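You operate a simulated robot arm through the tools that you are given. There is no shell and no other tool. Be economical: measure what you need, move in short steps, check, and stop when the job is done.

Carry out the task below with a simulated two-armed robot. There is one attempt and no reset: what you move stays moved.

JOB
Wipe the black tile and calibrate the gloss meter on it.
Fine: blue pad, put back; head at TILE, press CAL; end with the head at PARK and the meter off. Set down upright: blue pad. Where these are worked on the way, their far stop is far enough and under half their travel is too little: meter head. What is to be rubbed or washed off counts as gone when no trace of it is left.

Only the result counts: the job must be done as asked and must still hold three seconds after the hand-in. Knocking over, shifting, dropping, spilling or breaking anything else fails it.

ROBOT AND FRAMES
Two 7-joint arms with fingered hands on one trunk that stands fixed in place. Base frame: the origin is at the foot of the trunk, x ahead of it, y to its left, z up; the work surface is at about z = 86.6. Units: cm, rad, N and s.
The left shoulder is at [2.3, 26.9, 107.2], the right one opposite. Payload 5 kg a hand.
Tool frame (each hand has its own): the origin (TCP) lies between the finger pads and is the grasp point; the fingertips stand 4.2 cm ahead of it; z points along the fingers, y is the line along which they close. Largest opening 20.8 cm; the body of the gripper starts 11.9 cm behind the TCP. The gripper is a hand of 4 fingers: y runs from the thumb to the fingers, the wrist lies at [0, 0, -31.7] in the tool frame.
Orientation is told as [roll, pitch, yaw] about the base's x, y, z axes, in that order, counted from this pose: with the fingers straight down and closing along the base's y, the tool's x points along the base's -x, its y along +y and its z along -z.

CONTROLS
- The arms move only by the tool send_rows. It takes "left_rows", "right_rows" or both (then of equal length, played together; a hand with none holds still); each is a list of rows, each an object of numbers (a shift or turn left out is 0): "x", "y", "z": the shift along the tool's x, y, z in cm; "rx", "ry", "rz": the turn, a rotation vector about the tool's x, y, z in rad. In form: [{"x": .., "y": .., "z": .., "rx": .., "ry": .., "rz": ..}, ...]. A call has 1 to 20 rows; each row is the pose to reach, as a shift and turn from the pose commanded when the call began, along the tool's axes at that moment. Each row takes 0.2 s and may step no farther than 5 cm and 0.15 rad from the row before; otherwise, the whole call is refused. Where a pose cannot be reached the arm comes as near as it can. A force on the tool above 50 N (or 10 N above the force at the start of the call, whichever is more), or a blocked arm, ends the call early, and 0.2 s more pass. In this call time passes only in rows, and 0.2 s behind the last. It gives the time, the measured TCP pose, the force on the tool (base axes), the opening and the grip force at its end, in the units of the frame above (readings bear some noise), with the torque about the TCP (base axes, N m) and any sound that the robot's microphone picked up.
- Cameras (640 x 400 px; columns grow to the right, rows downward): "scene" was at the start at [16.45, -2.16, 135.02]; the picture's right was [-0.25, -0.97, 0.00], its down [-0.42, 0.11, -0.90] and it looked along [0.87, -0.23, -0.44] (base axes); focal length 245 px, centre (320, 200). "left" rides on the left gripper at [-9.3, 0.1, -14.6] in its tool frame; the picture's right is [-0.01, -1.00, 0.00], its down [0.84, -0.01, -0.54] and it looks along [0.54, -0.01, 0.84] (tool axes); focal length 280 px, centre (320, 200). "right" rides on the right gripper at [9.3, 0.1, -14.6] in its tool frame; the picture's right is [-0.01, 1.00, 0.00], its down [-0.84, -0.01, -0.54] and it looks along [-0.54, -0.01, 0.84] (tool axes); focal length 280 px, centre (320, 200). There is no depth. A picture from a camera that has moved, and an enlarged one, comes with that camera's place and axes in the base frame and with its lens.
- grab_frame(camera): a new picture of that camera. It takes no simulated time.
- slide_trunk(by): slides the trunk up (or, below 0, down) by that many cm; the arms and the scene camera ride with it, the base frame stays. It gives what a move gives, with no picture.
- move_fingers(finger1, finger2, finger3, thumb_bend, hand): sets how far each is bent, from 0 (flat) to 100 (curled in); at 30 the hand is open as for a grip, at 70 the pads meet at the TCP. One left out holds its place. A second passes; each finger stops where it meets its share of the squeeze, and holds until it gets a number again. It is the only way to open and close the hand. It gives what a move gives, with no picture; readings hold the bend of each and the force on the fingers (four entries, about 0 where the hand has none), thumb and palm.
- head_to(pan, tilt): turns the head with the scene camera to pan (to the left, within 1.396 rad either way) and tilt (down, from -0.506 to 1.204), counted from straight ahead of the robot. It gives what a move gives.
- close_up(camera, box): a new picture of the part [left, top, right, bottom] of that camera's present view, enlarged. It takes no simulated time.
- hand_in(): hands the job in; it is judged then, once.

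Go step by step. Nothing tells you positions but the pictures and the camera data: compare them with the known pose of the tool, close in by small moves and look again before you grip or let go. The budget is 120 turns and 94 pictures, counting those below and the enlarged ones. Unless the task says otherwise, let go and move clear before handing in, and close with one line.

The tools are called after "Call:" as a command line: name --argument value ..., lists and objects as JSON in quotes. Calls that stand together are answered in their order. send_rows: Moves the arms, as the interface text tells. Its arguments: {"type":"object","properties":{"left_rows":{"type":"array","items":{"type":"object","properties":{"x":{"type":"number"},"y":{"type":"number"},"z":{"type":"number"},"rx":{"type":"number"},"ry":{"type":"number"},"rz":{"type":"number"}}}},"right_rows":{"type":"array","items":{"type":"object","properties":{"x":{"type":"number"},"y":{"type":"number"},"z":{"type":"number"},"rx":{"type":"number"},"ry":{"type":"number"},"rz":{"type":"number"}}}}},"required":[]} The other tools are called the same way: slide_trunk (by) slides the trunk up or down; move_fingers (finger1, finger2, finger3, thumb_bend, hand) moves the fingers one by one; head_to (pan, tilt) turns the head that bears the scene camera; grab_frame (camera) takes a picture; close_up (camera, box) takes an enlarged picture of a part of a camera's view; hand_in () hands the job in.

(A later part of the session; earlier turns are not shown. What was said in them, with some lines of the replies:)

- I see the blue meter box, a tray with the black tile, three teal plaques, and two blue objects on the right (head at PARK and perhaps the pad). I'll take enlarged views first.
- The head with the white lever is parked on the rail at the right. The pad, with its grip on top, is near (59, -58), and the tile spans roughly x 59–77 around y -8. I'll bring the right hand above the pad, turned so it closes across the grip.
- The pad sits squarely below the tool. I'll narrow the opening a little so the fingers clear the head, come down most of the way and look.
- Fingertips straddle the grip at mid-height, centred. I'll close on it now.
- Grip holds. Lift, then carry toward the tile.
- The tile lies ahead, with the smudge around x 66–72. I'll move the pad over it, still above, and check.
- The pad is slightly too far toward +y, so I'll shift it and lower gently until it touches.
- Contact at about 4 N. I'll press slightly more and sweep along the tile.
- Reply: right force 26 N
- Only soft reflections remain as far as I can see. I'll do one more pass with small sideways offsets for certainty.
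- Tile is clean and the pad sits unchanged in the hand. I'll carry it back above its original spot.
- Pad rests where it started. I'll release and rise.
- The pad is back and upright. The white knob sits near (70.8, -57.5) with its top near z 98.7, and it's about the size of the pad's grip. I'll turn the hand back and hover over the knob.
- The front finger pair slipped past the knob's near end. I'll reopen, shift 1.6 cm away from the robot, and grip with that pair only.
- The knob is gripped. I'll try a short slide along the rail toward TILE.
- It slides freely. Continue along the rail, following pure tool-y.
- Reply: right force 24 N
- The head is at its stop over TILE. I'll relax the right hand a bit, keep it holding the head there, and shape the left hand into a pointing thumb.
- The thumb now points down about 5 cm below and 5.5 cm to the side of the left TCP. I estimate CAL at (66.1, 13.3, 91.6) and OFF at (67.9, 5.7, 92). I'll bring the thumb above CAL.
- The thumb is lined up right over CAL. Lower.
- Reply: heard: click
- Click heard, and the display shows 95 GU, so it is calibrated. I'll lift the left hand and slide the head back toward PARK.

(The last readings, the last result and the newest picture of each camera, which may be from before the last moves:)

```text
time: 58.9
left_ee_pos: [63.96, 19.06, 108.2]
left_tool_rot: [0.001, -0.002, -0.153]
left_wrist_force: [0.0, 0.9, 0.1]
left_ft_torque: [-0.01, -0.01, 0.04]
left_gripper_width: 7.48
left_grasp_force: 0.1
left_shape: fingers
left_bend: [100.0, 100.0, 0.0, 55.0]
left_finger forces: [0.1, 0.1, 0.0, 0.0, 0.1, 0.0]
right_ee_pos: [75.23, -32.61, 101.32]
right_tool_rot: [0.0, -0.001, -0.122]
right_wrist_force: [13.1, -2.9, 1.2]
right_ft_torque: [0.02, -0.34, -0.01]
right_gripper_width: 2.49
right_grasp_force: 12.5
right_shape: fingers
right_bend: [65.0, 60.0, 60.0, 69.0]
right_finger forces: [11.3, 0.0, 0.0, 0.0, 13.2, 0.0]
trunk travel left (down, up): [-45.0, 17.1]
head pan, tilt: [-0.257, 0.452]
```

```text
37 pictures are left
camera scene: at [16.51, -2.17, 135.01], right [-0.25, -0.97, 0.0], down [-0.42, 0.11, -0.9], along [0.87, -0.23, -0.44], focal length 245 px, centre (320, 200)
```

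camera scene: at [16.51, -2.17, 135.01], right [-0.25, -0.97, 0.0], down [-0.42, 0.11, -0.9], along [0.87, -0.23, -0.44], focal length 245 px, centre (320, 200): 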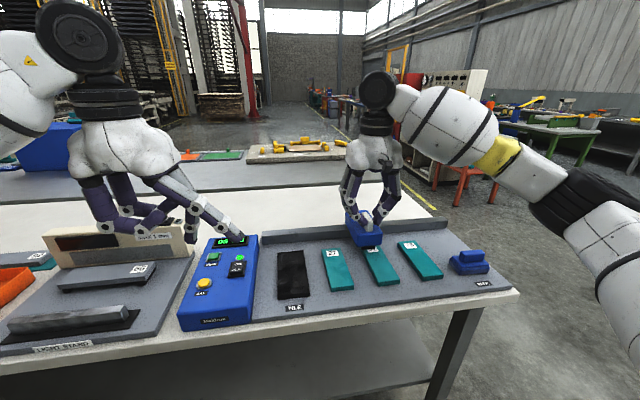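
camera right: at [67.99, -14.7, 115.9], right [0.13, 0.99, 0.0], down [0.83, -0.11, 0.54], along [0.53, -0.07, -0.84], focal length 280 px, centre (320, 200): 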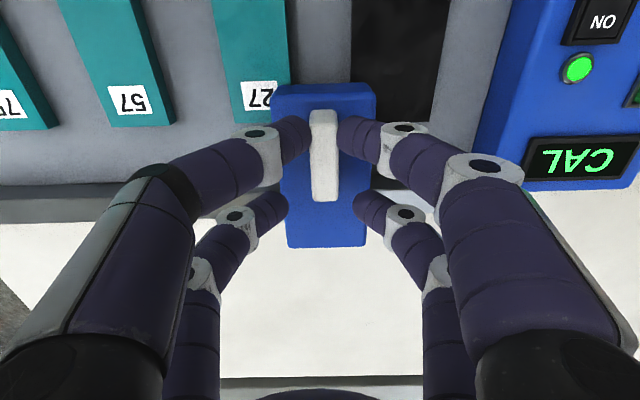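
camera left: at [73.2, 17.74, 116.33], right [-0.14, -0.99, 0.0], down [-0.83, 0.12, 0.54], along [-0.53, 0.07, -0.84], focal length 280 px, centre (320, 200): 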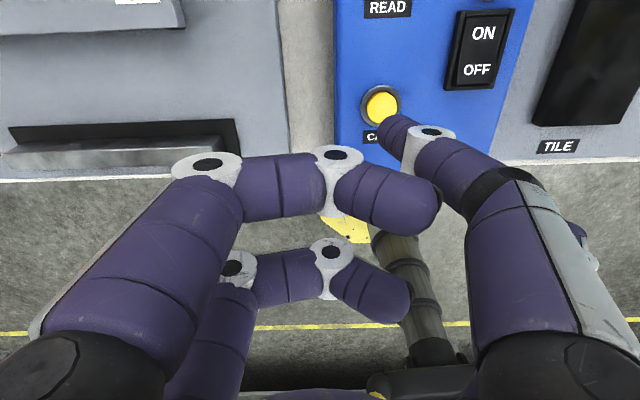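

Call:
send_rows --right_rows '[{"x": -0.2}, {"y": -2, "x": -0.24}, {"y": -4, "x": -0.29}, {"y": -6, "x": -0.33}, {"y": -8, "x": -0.37}, {"y": -10, "x": -0.41}, {"y": -12, "x": -0.46}, {"y": -14, "x": -0.5}, {"y": -16, "x": -0.54}, {"y": -18, "x": -0.58}, {"y": -20, "x": -0.63}, {"y": -22, "x": -0.67}, {"y": -24, "x": -0.71}]'

Call:
send_rows --right_rows '[{"y": -0.5}, {"y": -1}, {"y": -1.5}]'

Call:
close_up --camera "scene" --box '[380, 190, 530, 310]'

```text
time: 61.7
left_ee_pos: [63.87, 19.08, 108.39]
left_tool_rot: [0.0, -0.001, -0.155]
left_wrist_force: [-0.5, 0.4, 0.1]
left_ft_torque: [0.1, -0.01, -0.01]
left_gripper_width: 7.47
left_grasp_force: 0.0
left_shape: fingers
left_bend: [100.0, 100.0, 0.0, 55.0]
left_finger forces: [0.0, 0.1, 0.0, 0.1, 0.0, 0.0]
right_ee_pos: [73.01, -56.48, 101.3]
right_tool_rot: [-0.001, 0.0, -0.121]
right_wrist_force: [-8.6, -1.1, 1.3]
right_ft_torque: [0.08, 0.29, 0.12]
right_gripper_width: 2.49
right_grasp_force: 11.9
right_shape: fingers
right_bend: [65.0, 60.0, 60.0, 69.0]
right_finger forces: [11.7, 0.1, 0.0, 0.0, 13.0, 0.1]
trunk travel left (down, up): [-45.0, 17.1]
head pan, tilt: [-0.257, 0.452]
```

```text
time: 62.5
left_ee_pos: [63.88, 19.12, 108.3]
left_tool_rot: [0.0, -0.001, -0.155]
left_wrist_force: [0.3, -0.1, -0.1]
left_ft_torque: [0.01, -0.02, -0.03]
left_gripper_width: 7.45
left_grasp_force: 0.1
left_shape: fingers
left_bend: [100.0, 100.0, 0.0, 55.0]
left_finger forces: [0.0, 0.1, 0.0, 0.1, 0.0, 0.1]
right_ee_pos: [72.75, -58.06, 101.35]
right_tool_rot: [0.001, 0.001, -0.123]
right_wrist_force: [-7.6, -2.1, 1.4]
right_ft_torque: [0.05, 0.31, 0.17]
right_gripper_width: 2.5
right_grasp_force: 12.3
right_shape: fingers
right_bend: [65.0, 60.0, 60.0, 69.0]
right_finger forces: [11.1, 0.0, 0.0, 0.0, 13.7, 0.0]
trunk travel left (down, up): [-45.0, 17.1]
head pan, tilt: [-0.257, 0.452]
```

```text
3.33 times, centred on (455, 250) of scene
camera zoom: at [16.4, -2.18, 135.03], right [-0.25, -0.97, 0.0], down [-0.42, 0.11, -0.9], along [0.87, -0.23, -0.44], focal length 816 px, centre (-130, 33)
```

zoom: 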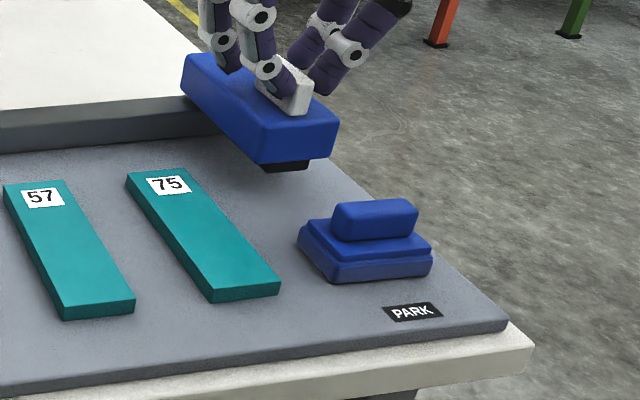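

About 1 cm still to go; creep to the stop.

Call:
send_rows --right_rows '[{"x": 0.15, "y": -0.4}, {"x": 0.15, "y": -0.8}, {"x": 0.15, "y": -1.2}, {"x": 0.15, "y": -1.6}]'

Call:
close_up --camera "scene" --box '[380, 190, 530, 310]'

```text
time: 63.5
left_ee_pos: [64.01, 19.21, 108.22]
left_tool_rot: [0.0, 0.0, -0.153]
left_wrist_force: [-0.1, 0.3, 0.3]
left_ft_torque: [0.02, 0.03, -0.01]
left_gripper_width: 7.44
left_grasp_force: 0.1
left_shape: fingers
left_bend: [100.0, 100.0, 0.0, 55.0]
left_finger forces: [0.0, 0.0, 0.0, 0.0, 0.1, 0.0]
right_ee_pos: [72.52, -59.37, 101.41]
right_tool_rot: [-0.001, -0.002, -0.119]
right_wrist_force: [1.1, 10.2, 2.8]
right_ft_torque: [0.51, 0.02, -0.33]
right_gripper_width: 2.51
right_grasp_force: 11.6
right_shape: fingers
right_bend: [63.0, 60.0, 60.0, 69.0]
right_finger forces: [16.7, 0.1, 0.0, 0.0, 6.6, 0.0]
trunk travel left (down, up): [-45.0, 17.1]
head pan, tilt: [-0.257, 0.452]
```

```text
3.33 times, centred on (455, 250) of scene
camera zoom: at [16.44, -2.09, 135.02], right [-0.25, -0.97, 0.0], down [-0.42, 0.11, -0.9], along [0.87, -0.23, -0.44], focal length 816 px, centre (-130, 33)
```

zoom: 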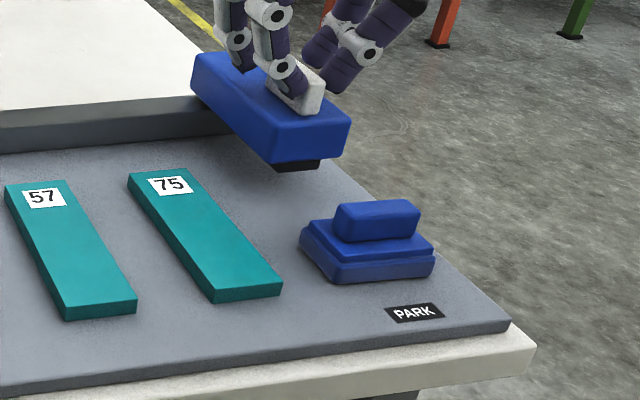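

Head is back at PARK. I'll release the knob, lift the right hand clear, and move the left thumb above OFF.

Call:
move_fingers --hand "right" --finger1 60 --thumb_bend 60

Call:
send_rows --right_rows '[{"z": -1}, {"z": -3}, {"z": -6}, {"z": -10}, {"z": -14}, {"z": -18}]' --left_rows '[{"x": -0.5, "y": -1.2}, {"x": -1, "y": -2.4}, {"x": -1.5, "y": -3.6}, {"x": -2, "y": -4.8}, {"x": -2.5, "y": -6}, {"x": -3, "y": -7.2}]'

Call:
grab_frame --camera "left"

Call:
grab_frame --camera "scene"

```text
time: 64.5
left_ee_pos: [63.9, 19.13, 108.32]
left_tool_rot: [0.0, 0.0, -0.154]
left_wrist_force: [-0.2, -0.2, 0.4]
left_ft_torque: [-0.01, -0.01, 0.02]
left_gripper_width: 7.45
left_grasp_force: 0.0
left_shape: fingers
left_bend: [100.0, 100.0, 0.0, 55.0]
left_finger forces: [0.1, 0.0, 0.1, 0.1, 0.1, 0.0]
right_ee_pos: [72.47, -59.55, 101.29]
right_tool_rot: [0.0, 0.0, -0.122]
right_wrist_force: [-0.4, 0.3, 0.7]
right_ft_torque: [0.05, -0.02, 0.0]
right_gripper_width: 5.98
right_grasp_force: 0.1
right_shape: fingers
right_bend: [60.0, 60.0, 60.0, 60.0]
right_finger forces: [0.0, 0.0, 0.0, 0.0, 0.0, 0.1]
trunk travel left (down, up): [-45.0, 17.1]
head pan, tilt: [-0.257, 0.452]
```

```text
time: 65.9
left_ee_pos: [65.69, 11.65, 108.41]
left_tool_rot: [-0.002, -0.001, -0.155]
left_wrist_force: [-1.0, 1.6, 0.4]
left_ft_torque: [-0.2, -0.11, -0.02]
left_gripper_width: 7.47
left_grasp_force: 0.0
left_shape: fingers
left_bend: [100.0, 100.0, 0.0, 55.0]
left_finger forces: [0.1, 0.0, 0.1, 0.0, 0.0, 0.1]
right_ee_pos: [72.46, -59.44, 119.46]
right_tool_rot: [-0.001, -0.001, -0.119]
right_wrist_force: [-0.4, 0.8, 0.3]
right_ft_torque: [-0.05, -0.05, 0.03]
right_gripper_width: 5.96
right_grasp_force: 0.0
right_shape: fingers
right_bend: [60.0, 60.0, 60.0, 60.0]
right_finger forces: [0.1, 0.0, 0.1, 0.0, 0.1, 0.0]
trunk travel left (down, up): [-45.0, 17.1]
head pan, tilt: [-0.257, 0.452]
```

```text
34 pictures are left
camera left: at [74.97, 10.23, 123.13], right [-0.14, -0.99, 0.0], down [-0.84, 0.12, 0.54], along [-0.53, 0.07, -0.84], focal length 280 px, centre (320, 200)
```

left: 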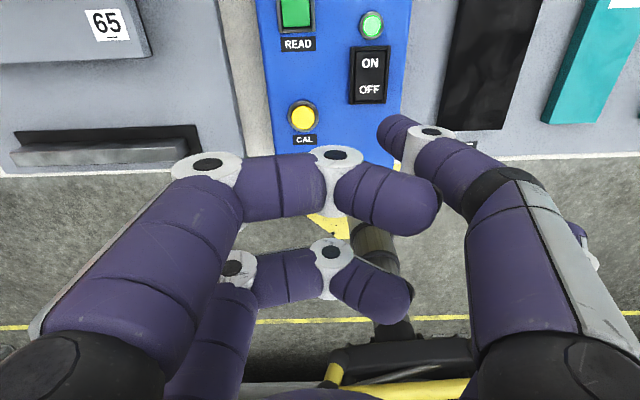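

```text
33 pictures are left
camera scene: at [16.36, -2.08, 135.05], right [-0.25, -0.97, 0.0], down [-0.42, 0.11, -0.9], along [0.87, -0.23, -0.44], focal length 245 px, centre (320, 200)
```

scene: 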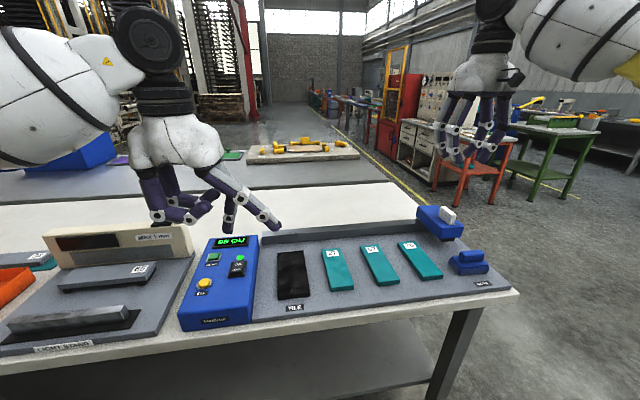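

Call:
send_rows --left_rows '[{"x": 0.2, "y": 0.2, "z": 3}, {"x": 0.3, "y": 0.2, "z": 6}, {"x": 0.3, "y": 0.2, "z": 8.5}, {"x": 0.3, "y": 0.2, "z": 10}]'

Call:
close_up --camera "left" --box '[320, 60, 480, 180]'

Call:
close_up --camera "scene" --box '[180, 210, 300, 310]'

```text
time: 66.9
left_ee_pos: [65.73, 11.94, 98.25]
left_tool_rot: [-0.001, 0.0, -0.153]
left_wrist_force: [0.0, 0.3, 0.6]
left_ft_torque: [0.0, 0.0, -0.01]
left_gripper_width: 7.43
left_grasp_force: 0.0
left_shape: fingers
left_bend: [100.0, 100.0, 0.0, 55.0]
left_finger forces: [0.0, 0.0, 0.0, 0.1, 0.0, 0.1]
right_ee_pos: [72.53, -59.37, 119.29]
right_tool_rot: [-0.001, 0.002, -0.12]
right_wrist_force: [0.4, 0.5, 0.3]
right_ft_torque: [0.0, 0.0, -0.01]
right_gripper_width: 5.97
right_grasp_force: 0.1
right_shape: fingers
right_bend: [60.0, 60.0, 60.0, 60.0]
right_finger forces: [0.1, 0.1, 0.1, 0.1, 0.0, 0.1]
trunk travel left (down, up): [-45.0, 17.1]
head pan, tilt: [-0.257, 0.452]
```

```text
3.33 times, centred on (400, 120) of left
camera zoom: at [74.82, 10.48, 112.85], right [-0.14, -0.99, 0.0], down [-0.83, 0.12, 0.54], along [-0.53, 0.07, -0.84], focal length 935 px, centre (53, 467)
```

zoom: 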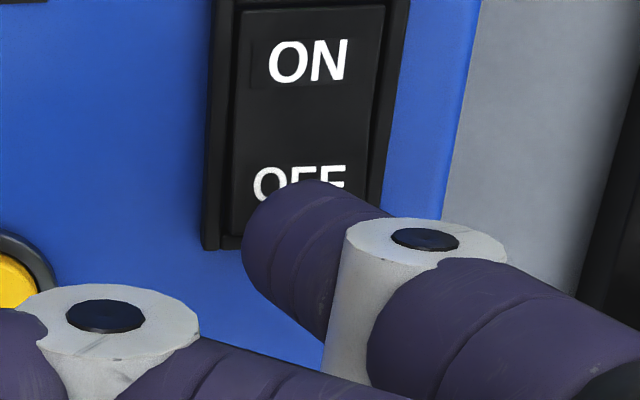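

```text
4.00 times, centred on (240, 260) of scene
camera zoom: at [16.47, -2.17, 135.01], right [-0.25, -0.97, 0.0], down [-0.42, 0.11, -0.9], along [0.87, -0.23, -0.44], focal length 980 px, centre (640, -40)
```

zoom: 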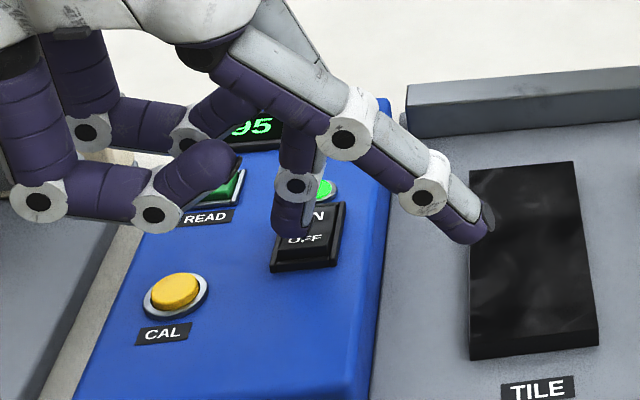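

Call:
send_rows --left_rows '[{"y": -0.3, "z": 0.5}, {"y": -0.3, "z": 0.9}, {"y": -0.3, "z": 1.3}, {"y": -0.3, "z": 1.6}]'

Call:
close_up --camera "scene" --box '[180, 210, 300, 310]'

```text
time: 67.9
left_ee_pos: [65.51, 11.38, 97.09]
left_tool_rot: [-0.003, -0.005, -0.156]
left_wrist_force: [-2.4, -1.0, 33.2]
left_ft_torque: [-1.99, -0.87, -0.12]
left_gripper_width: 7.37
left_grasp_force: 16.8
left_shape: fingers
left_bend: [100.0, 100.0, 0.0, 54.0]
left_finger forces: [0.0, 0.0, 0.1, 0.1, 32.6, 0.0]
right_ee_pos: [72.34, -59.44, 119.38]
right_tool_rot: [-0.001, -0.002, -0.12]
right_wrist_force: [0.4, 0.5, 1.0]
right_ft_torque: [-0.01, 0.0, -0.01]
right_gripper_width: 5.97
right_grasp_force: 0.0
right_shape: fingers
right_bend: [60.0, 60.0, 60.0, 60.0]
right_finger forces: [0.0, 0.1, 0.0, 0.0, 0.1, 0.0]
trunk travel left (down, up): [-45.0, 17.1]
head pan, tilt: [-0.257, 0.452]
```

```text
4.00 times, centred on (240, 260) of scene
camera zoom: at [16.3, -2.18, 135.08], right [-0.25, -0.97, 0.0], down [-0.42, 0.11, -0.9], along [0.87, -0.23, -0.44], focal length 980 px, centre (640, -40)
```

zoom: 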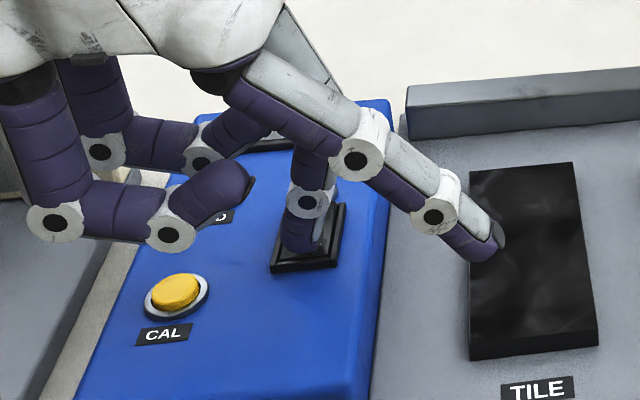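

Call:
send_rows --left_rows '[{"z": -2}, {"z": -5}, {"z": -8}, {"y": 4, "z": -10}, {"y": 8, "z": -10}]'

Call:
close_up --camera "scene" --box '[180, 210, 300, 310]'

Call:
grab_frame --camera "left"

```text
time: 69.1
left_ee_pos: [66.95, 19.26, 106.55]
left_tool_rot: [-0.001, 0.001, -0.157]
left_wrist_force: [-0.2, -0.2, -0.4]
left_ft_torque: [0.03, -0.04, -0.02]
left_gripper_width: 7.44
left_grasp_force: 0.0
left_shape: fingers
left_bend: [100.0, 100.0, 0.0, 55.0]
left_finger forces: [0.1, 0.0, 0.1, 0.0, 0.0, 0.0]
right_ee_pos: [72.5, -59.32, 119.25]
right_tool_rot: [0.001, 0.0, -0.122]
right_wrist_force: [0.4, 1.2, 1.4]
right_ft_torque: [-0.12, 0.03, 0.0]
right_gripper_width: 5.97
right_grasp_force: 0.1
right_shape: fingers
right_bend: [60.0, 60.0, 60.0, 60.0]
right_finger forces: [0.1, 0.0, 0.0, 0.0, 0.0, 0.0]
trunk travel left (down, up): [-45.0, 17.1]
head pan, tilt: [-0.257, 0.452]
```

```text
4.00 times, centred on (240, 260) of scene
camera zoom: at [16.45, -2.14, 135.01], right [-0.25, -0.97, 0.0], down [-0.42, 0.11, -0.9], along [0.87, -0.23, -0.44], focal length 980 px, centre (640, -40)
```

zoom: 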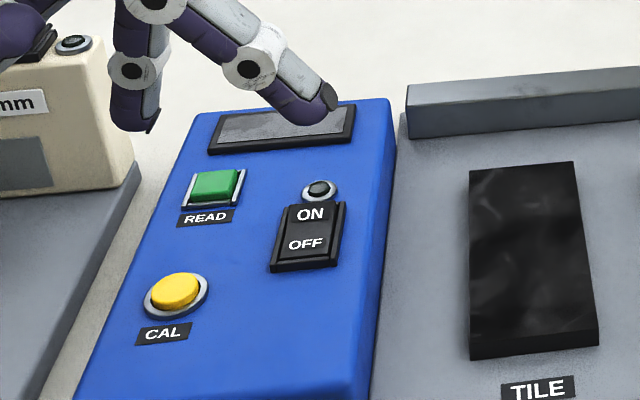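

```text
28 pictures are left
camera left: at [76.14, 17.92, 121.23], right [-0.14, -0.99, 0.0], down [-0.83, 0.12, 0.54], along [-0.53, 0.07, -0.84], focal length 280 px, centre (320, 200)
```

left: 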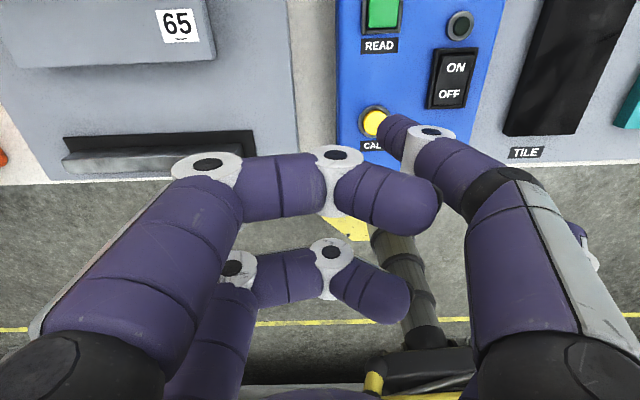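

The LED and display are dark, so the meter is off. I'll raise the left hand clear and check everything once more.

Call:
send_rows --left_rows '[{"z": -4}, {"z": -8}, {"z": -12}, {"z": -16}]'

Call:
grab_frame --camera "scene"

Call:
close_up --camera "scene" --box '[250, 195, 520, 320]'

Call:
close_up --camera "scene" --box '[260, 240, 325, 310]'

```text
time: 70.1
left_ee_pos: [66.83, 19.35, 123.02]
left_tool_rot: [0.0, 0.001, -0.155]
left_wrist_force: [-0.4, -0.2, -0.2]
left_ft_torque: [0.06, -0.02, 0.01]
left_gripper_width: 7.44
left_grasp_force: 0.0
left_shape: fingers
left_bend: [100.0, 100.0, 0.0, 55.0]
left_finger forces: [0.0, 0.1, 0.1, 0.0, 0.1, 0.0]
right_ee_pos: [72.46, -59.42, 119.42]
right_tool_rot: [0.0, -0.001, -0.122]
right_wrist_force: [-0.3, -1.4, 0.2]
right_ft_torque: [0.08, -0.16, 0.01]
right_gripper_width: 5.97
right_grasp_force: 0.0
right_shape: fingers
right_bend: [60.0, 60.0, 60.0, 60.0]
right_finger forces: [0.0, 0.0, 0.1, 0.0, 0.0, 0.0]
trunk travel left (down, up): [-45.0, 17.1]
head pan, tilt: [-0.257, 0.452]
```

```text
27 pictures are left
camera scene: at [16.36, -2.2, 135.04], right [-0.25, -0.97, 0.0], down [-0.42, 0.11, -0.9], along [0.87, -0.23, -0.44], focal length 245 px, centre (320, 200)
```

scene: 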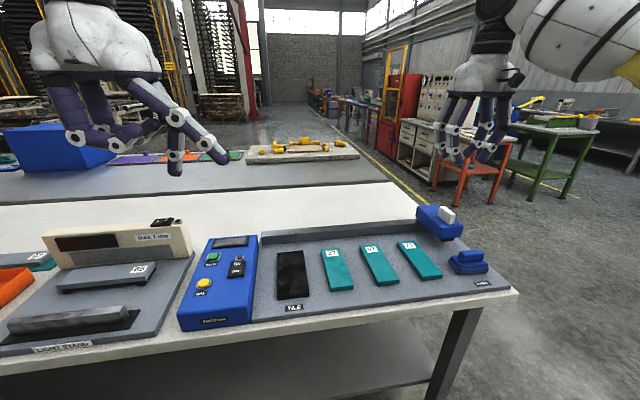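

```text
2.37 times, centred on (385, 258) of scene
camera zoom: at [16.36, -2.2, 135.04], right [-0.25, -0.97, 0.0], down [-0.42, 0.11, -0.9], along [0.87, -0.23, -0.44], focal length 580 px, centre (166, 64)
```

zoom: 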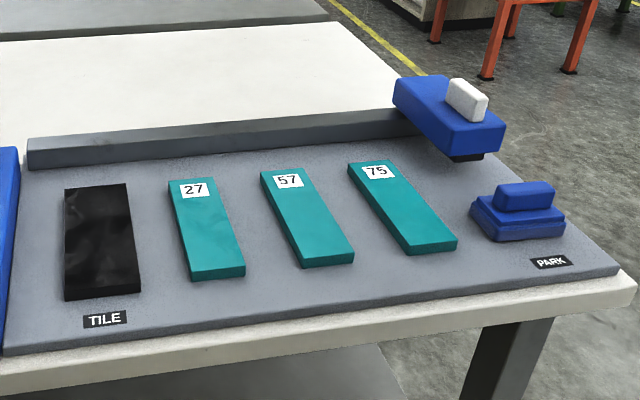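

```text
5.71 times, centred on (292, 275) of scene
camera zoom: at [16.36, -2.2, 135.04], right [-0.25, -0.97, 0.0], down [-0.42, 0.11, -0.9], along [0.87, -0.23, -0.44], focal length 1399 px, centre (477, -229)
```

zoom: 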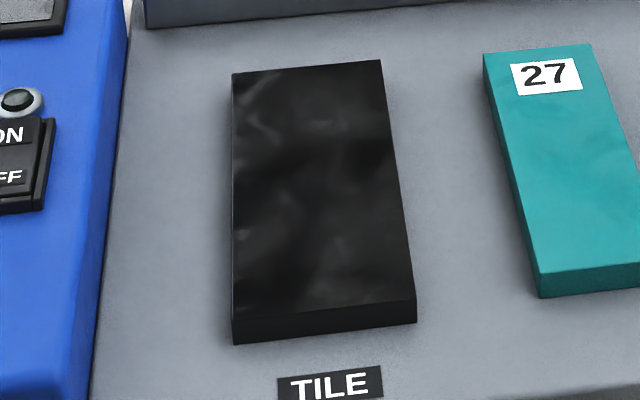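

The tile is clean, the pad is back in place and upright, the head is at PARK, the meter is off, and both hands are clear. I'm handing in now.

Call:
hand_in

```text
The job is handed in.
```

The job is handed in: I wiped the tile, calibrated the meter on it (display read 95 GU), put the pad back upright, returned the head to PARK and switched the meter off.
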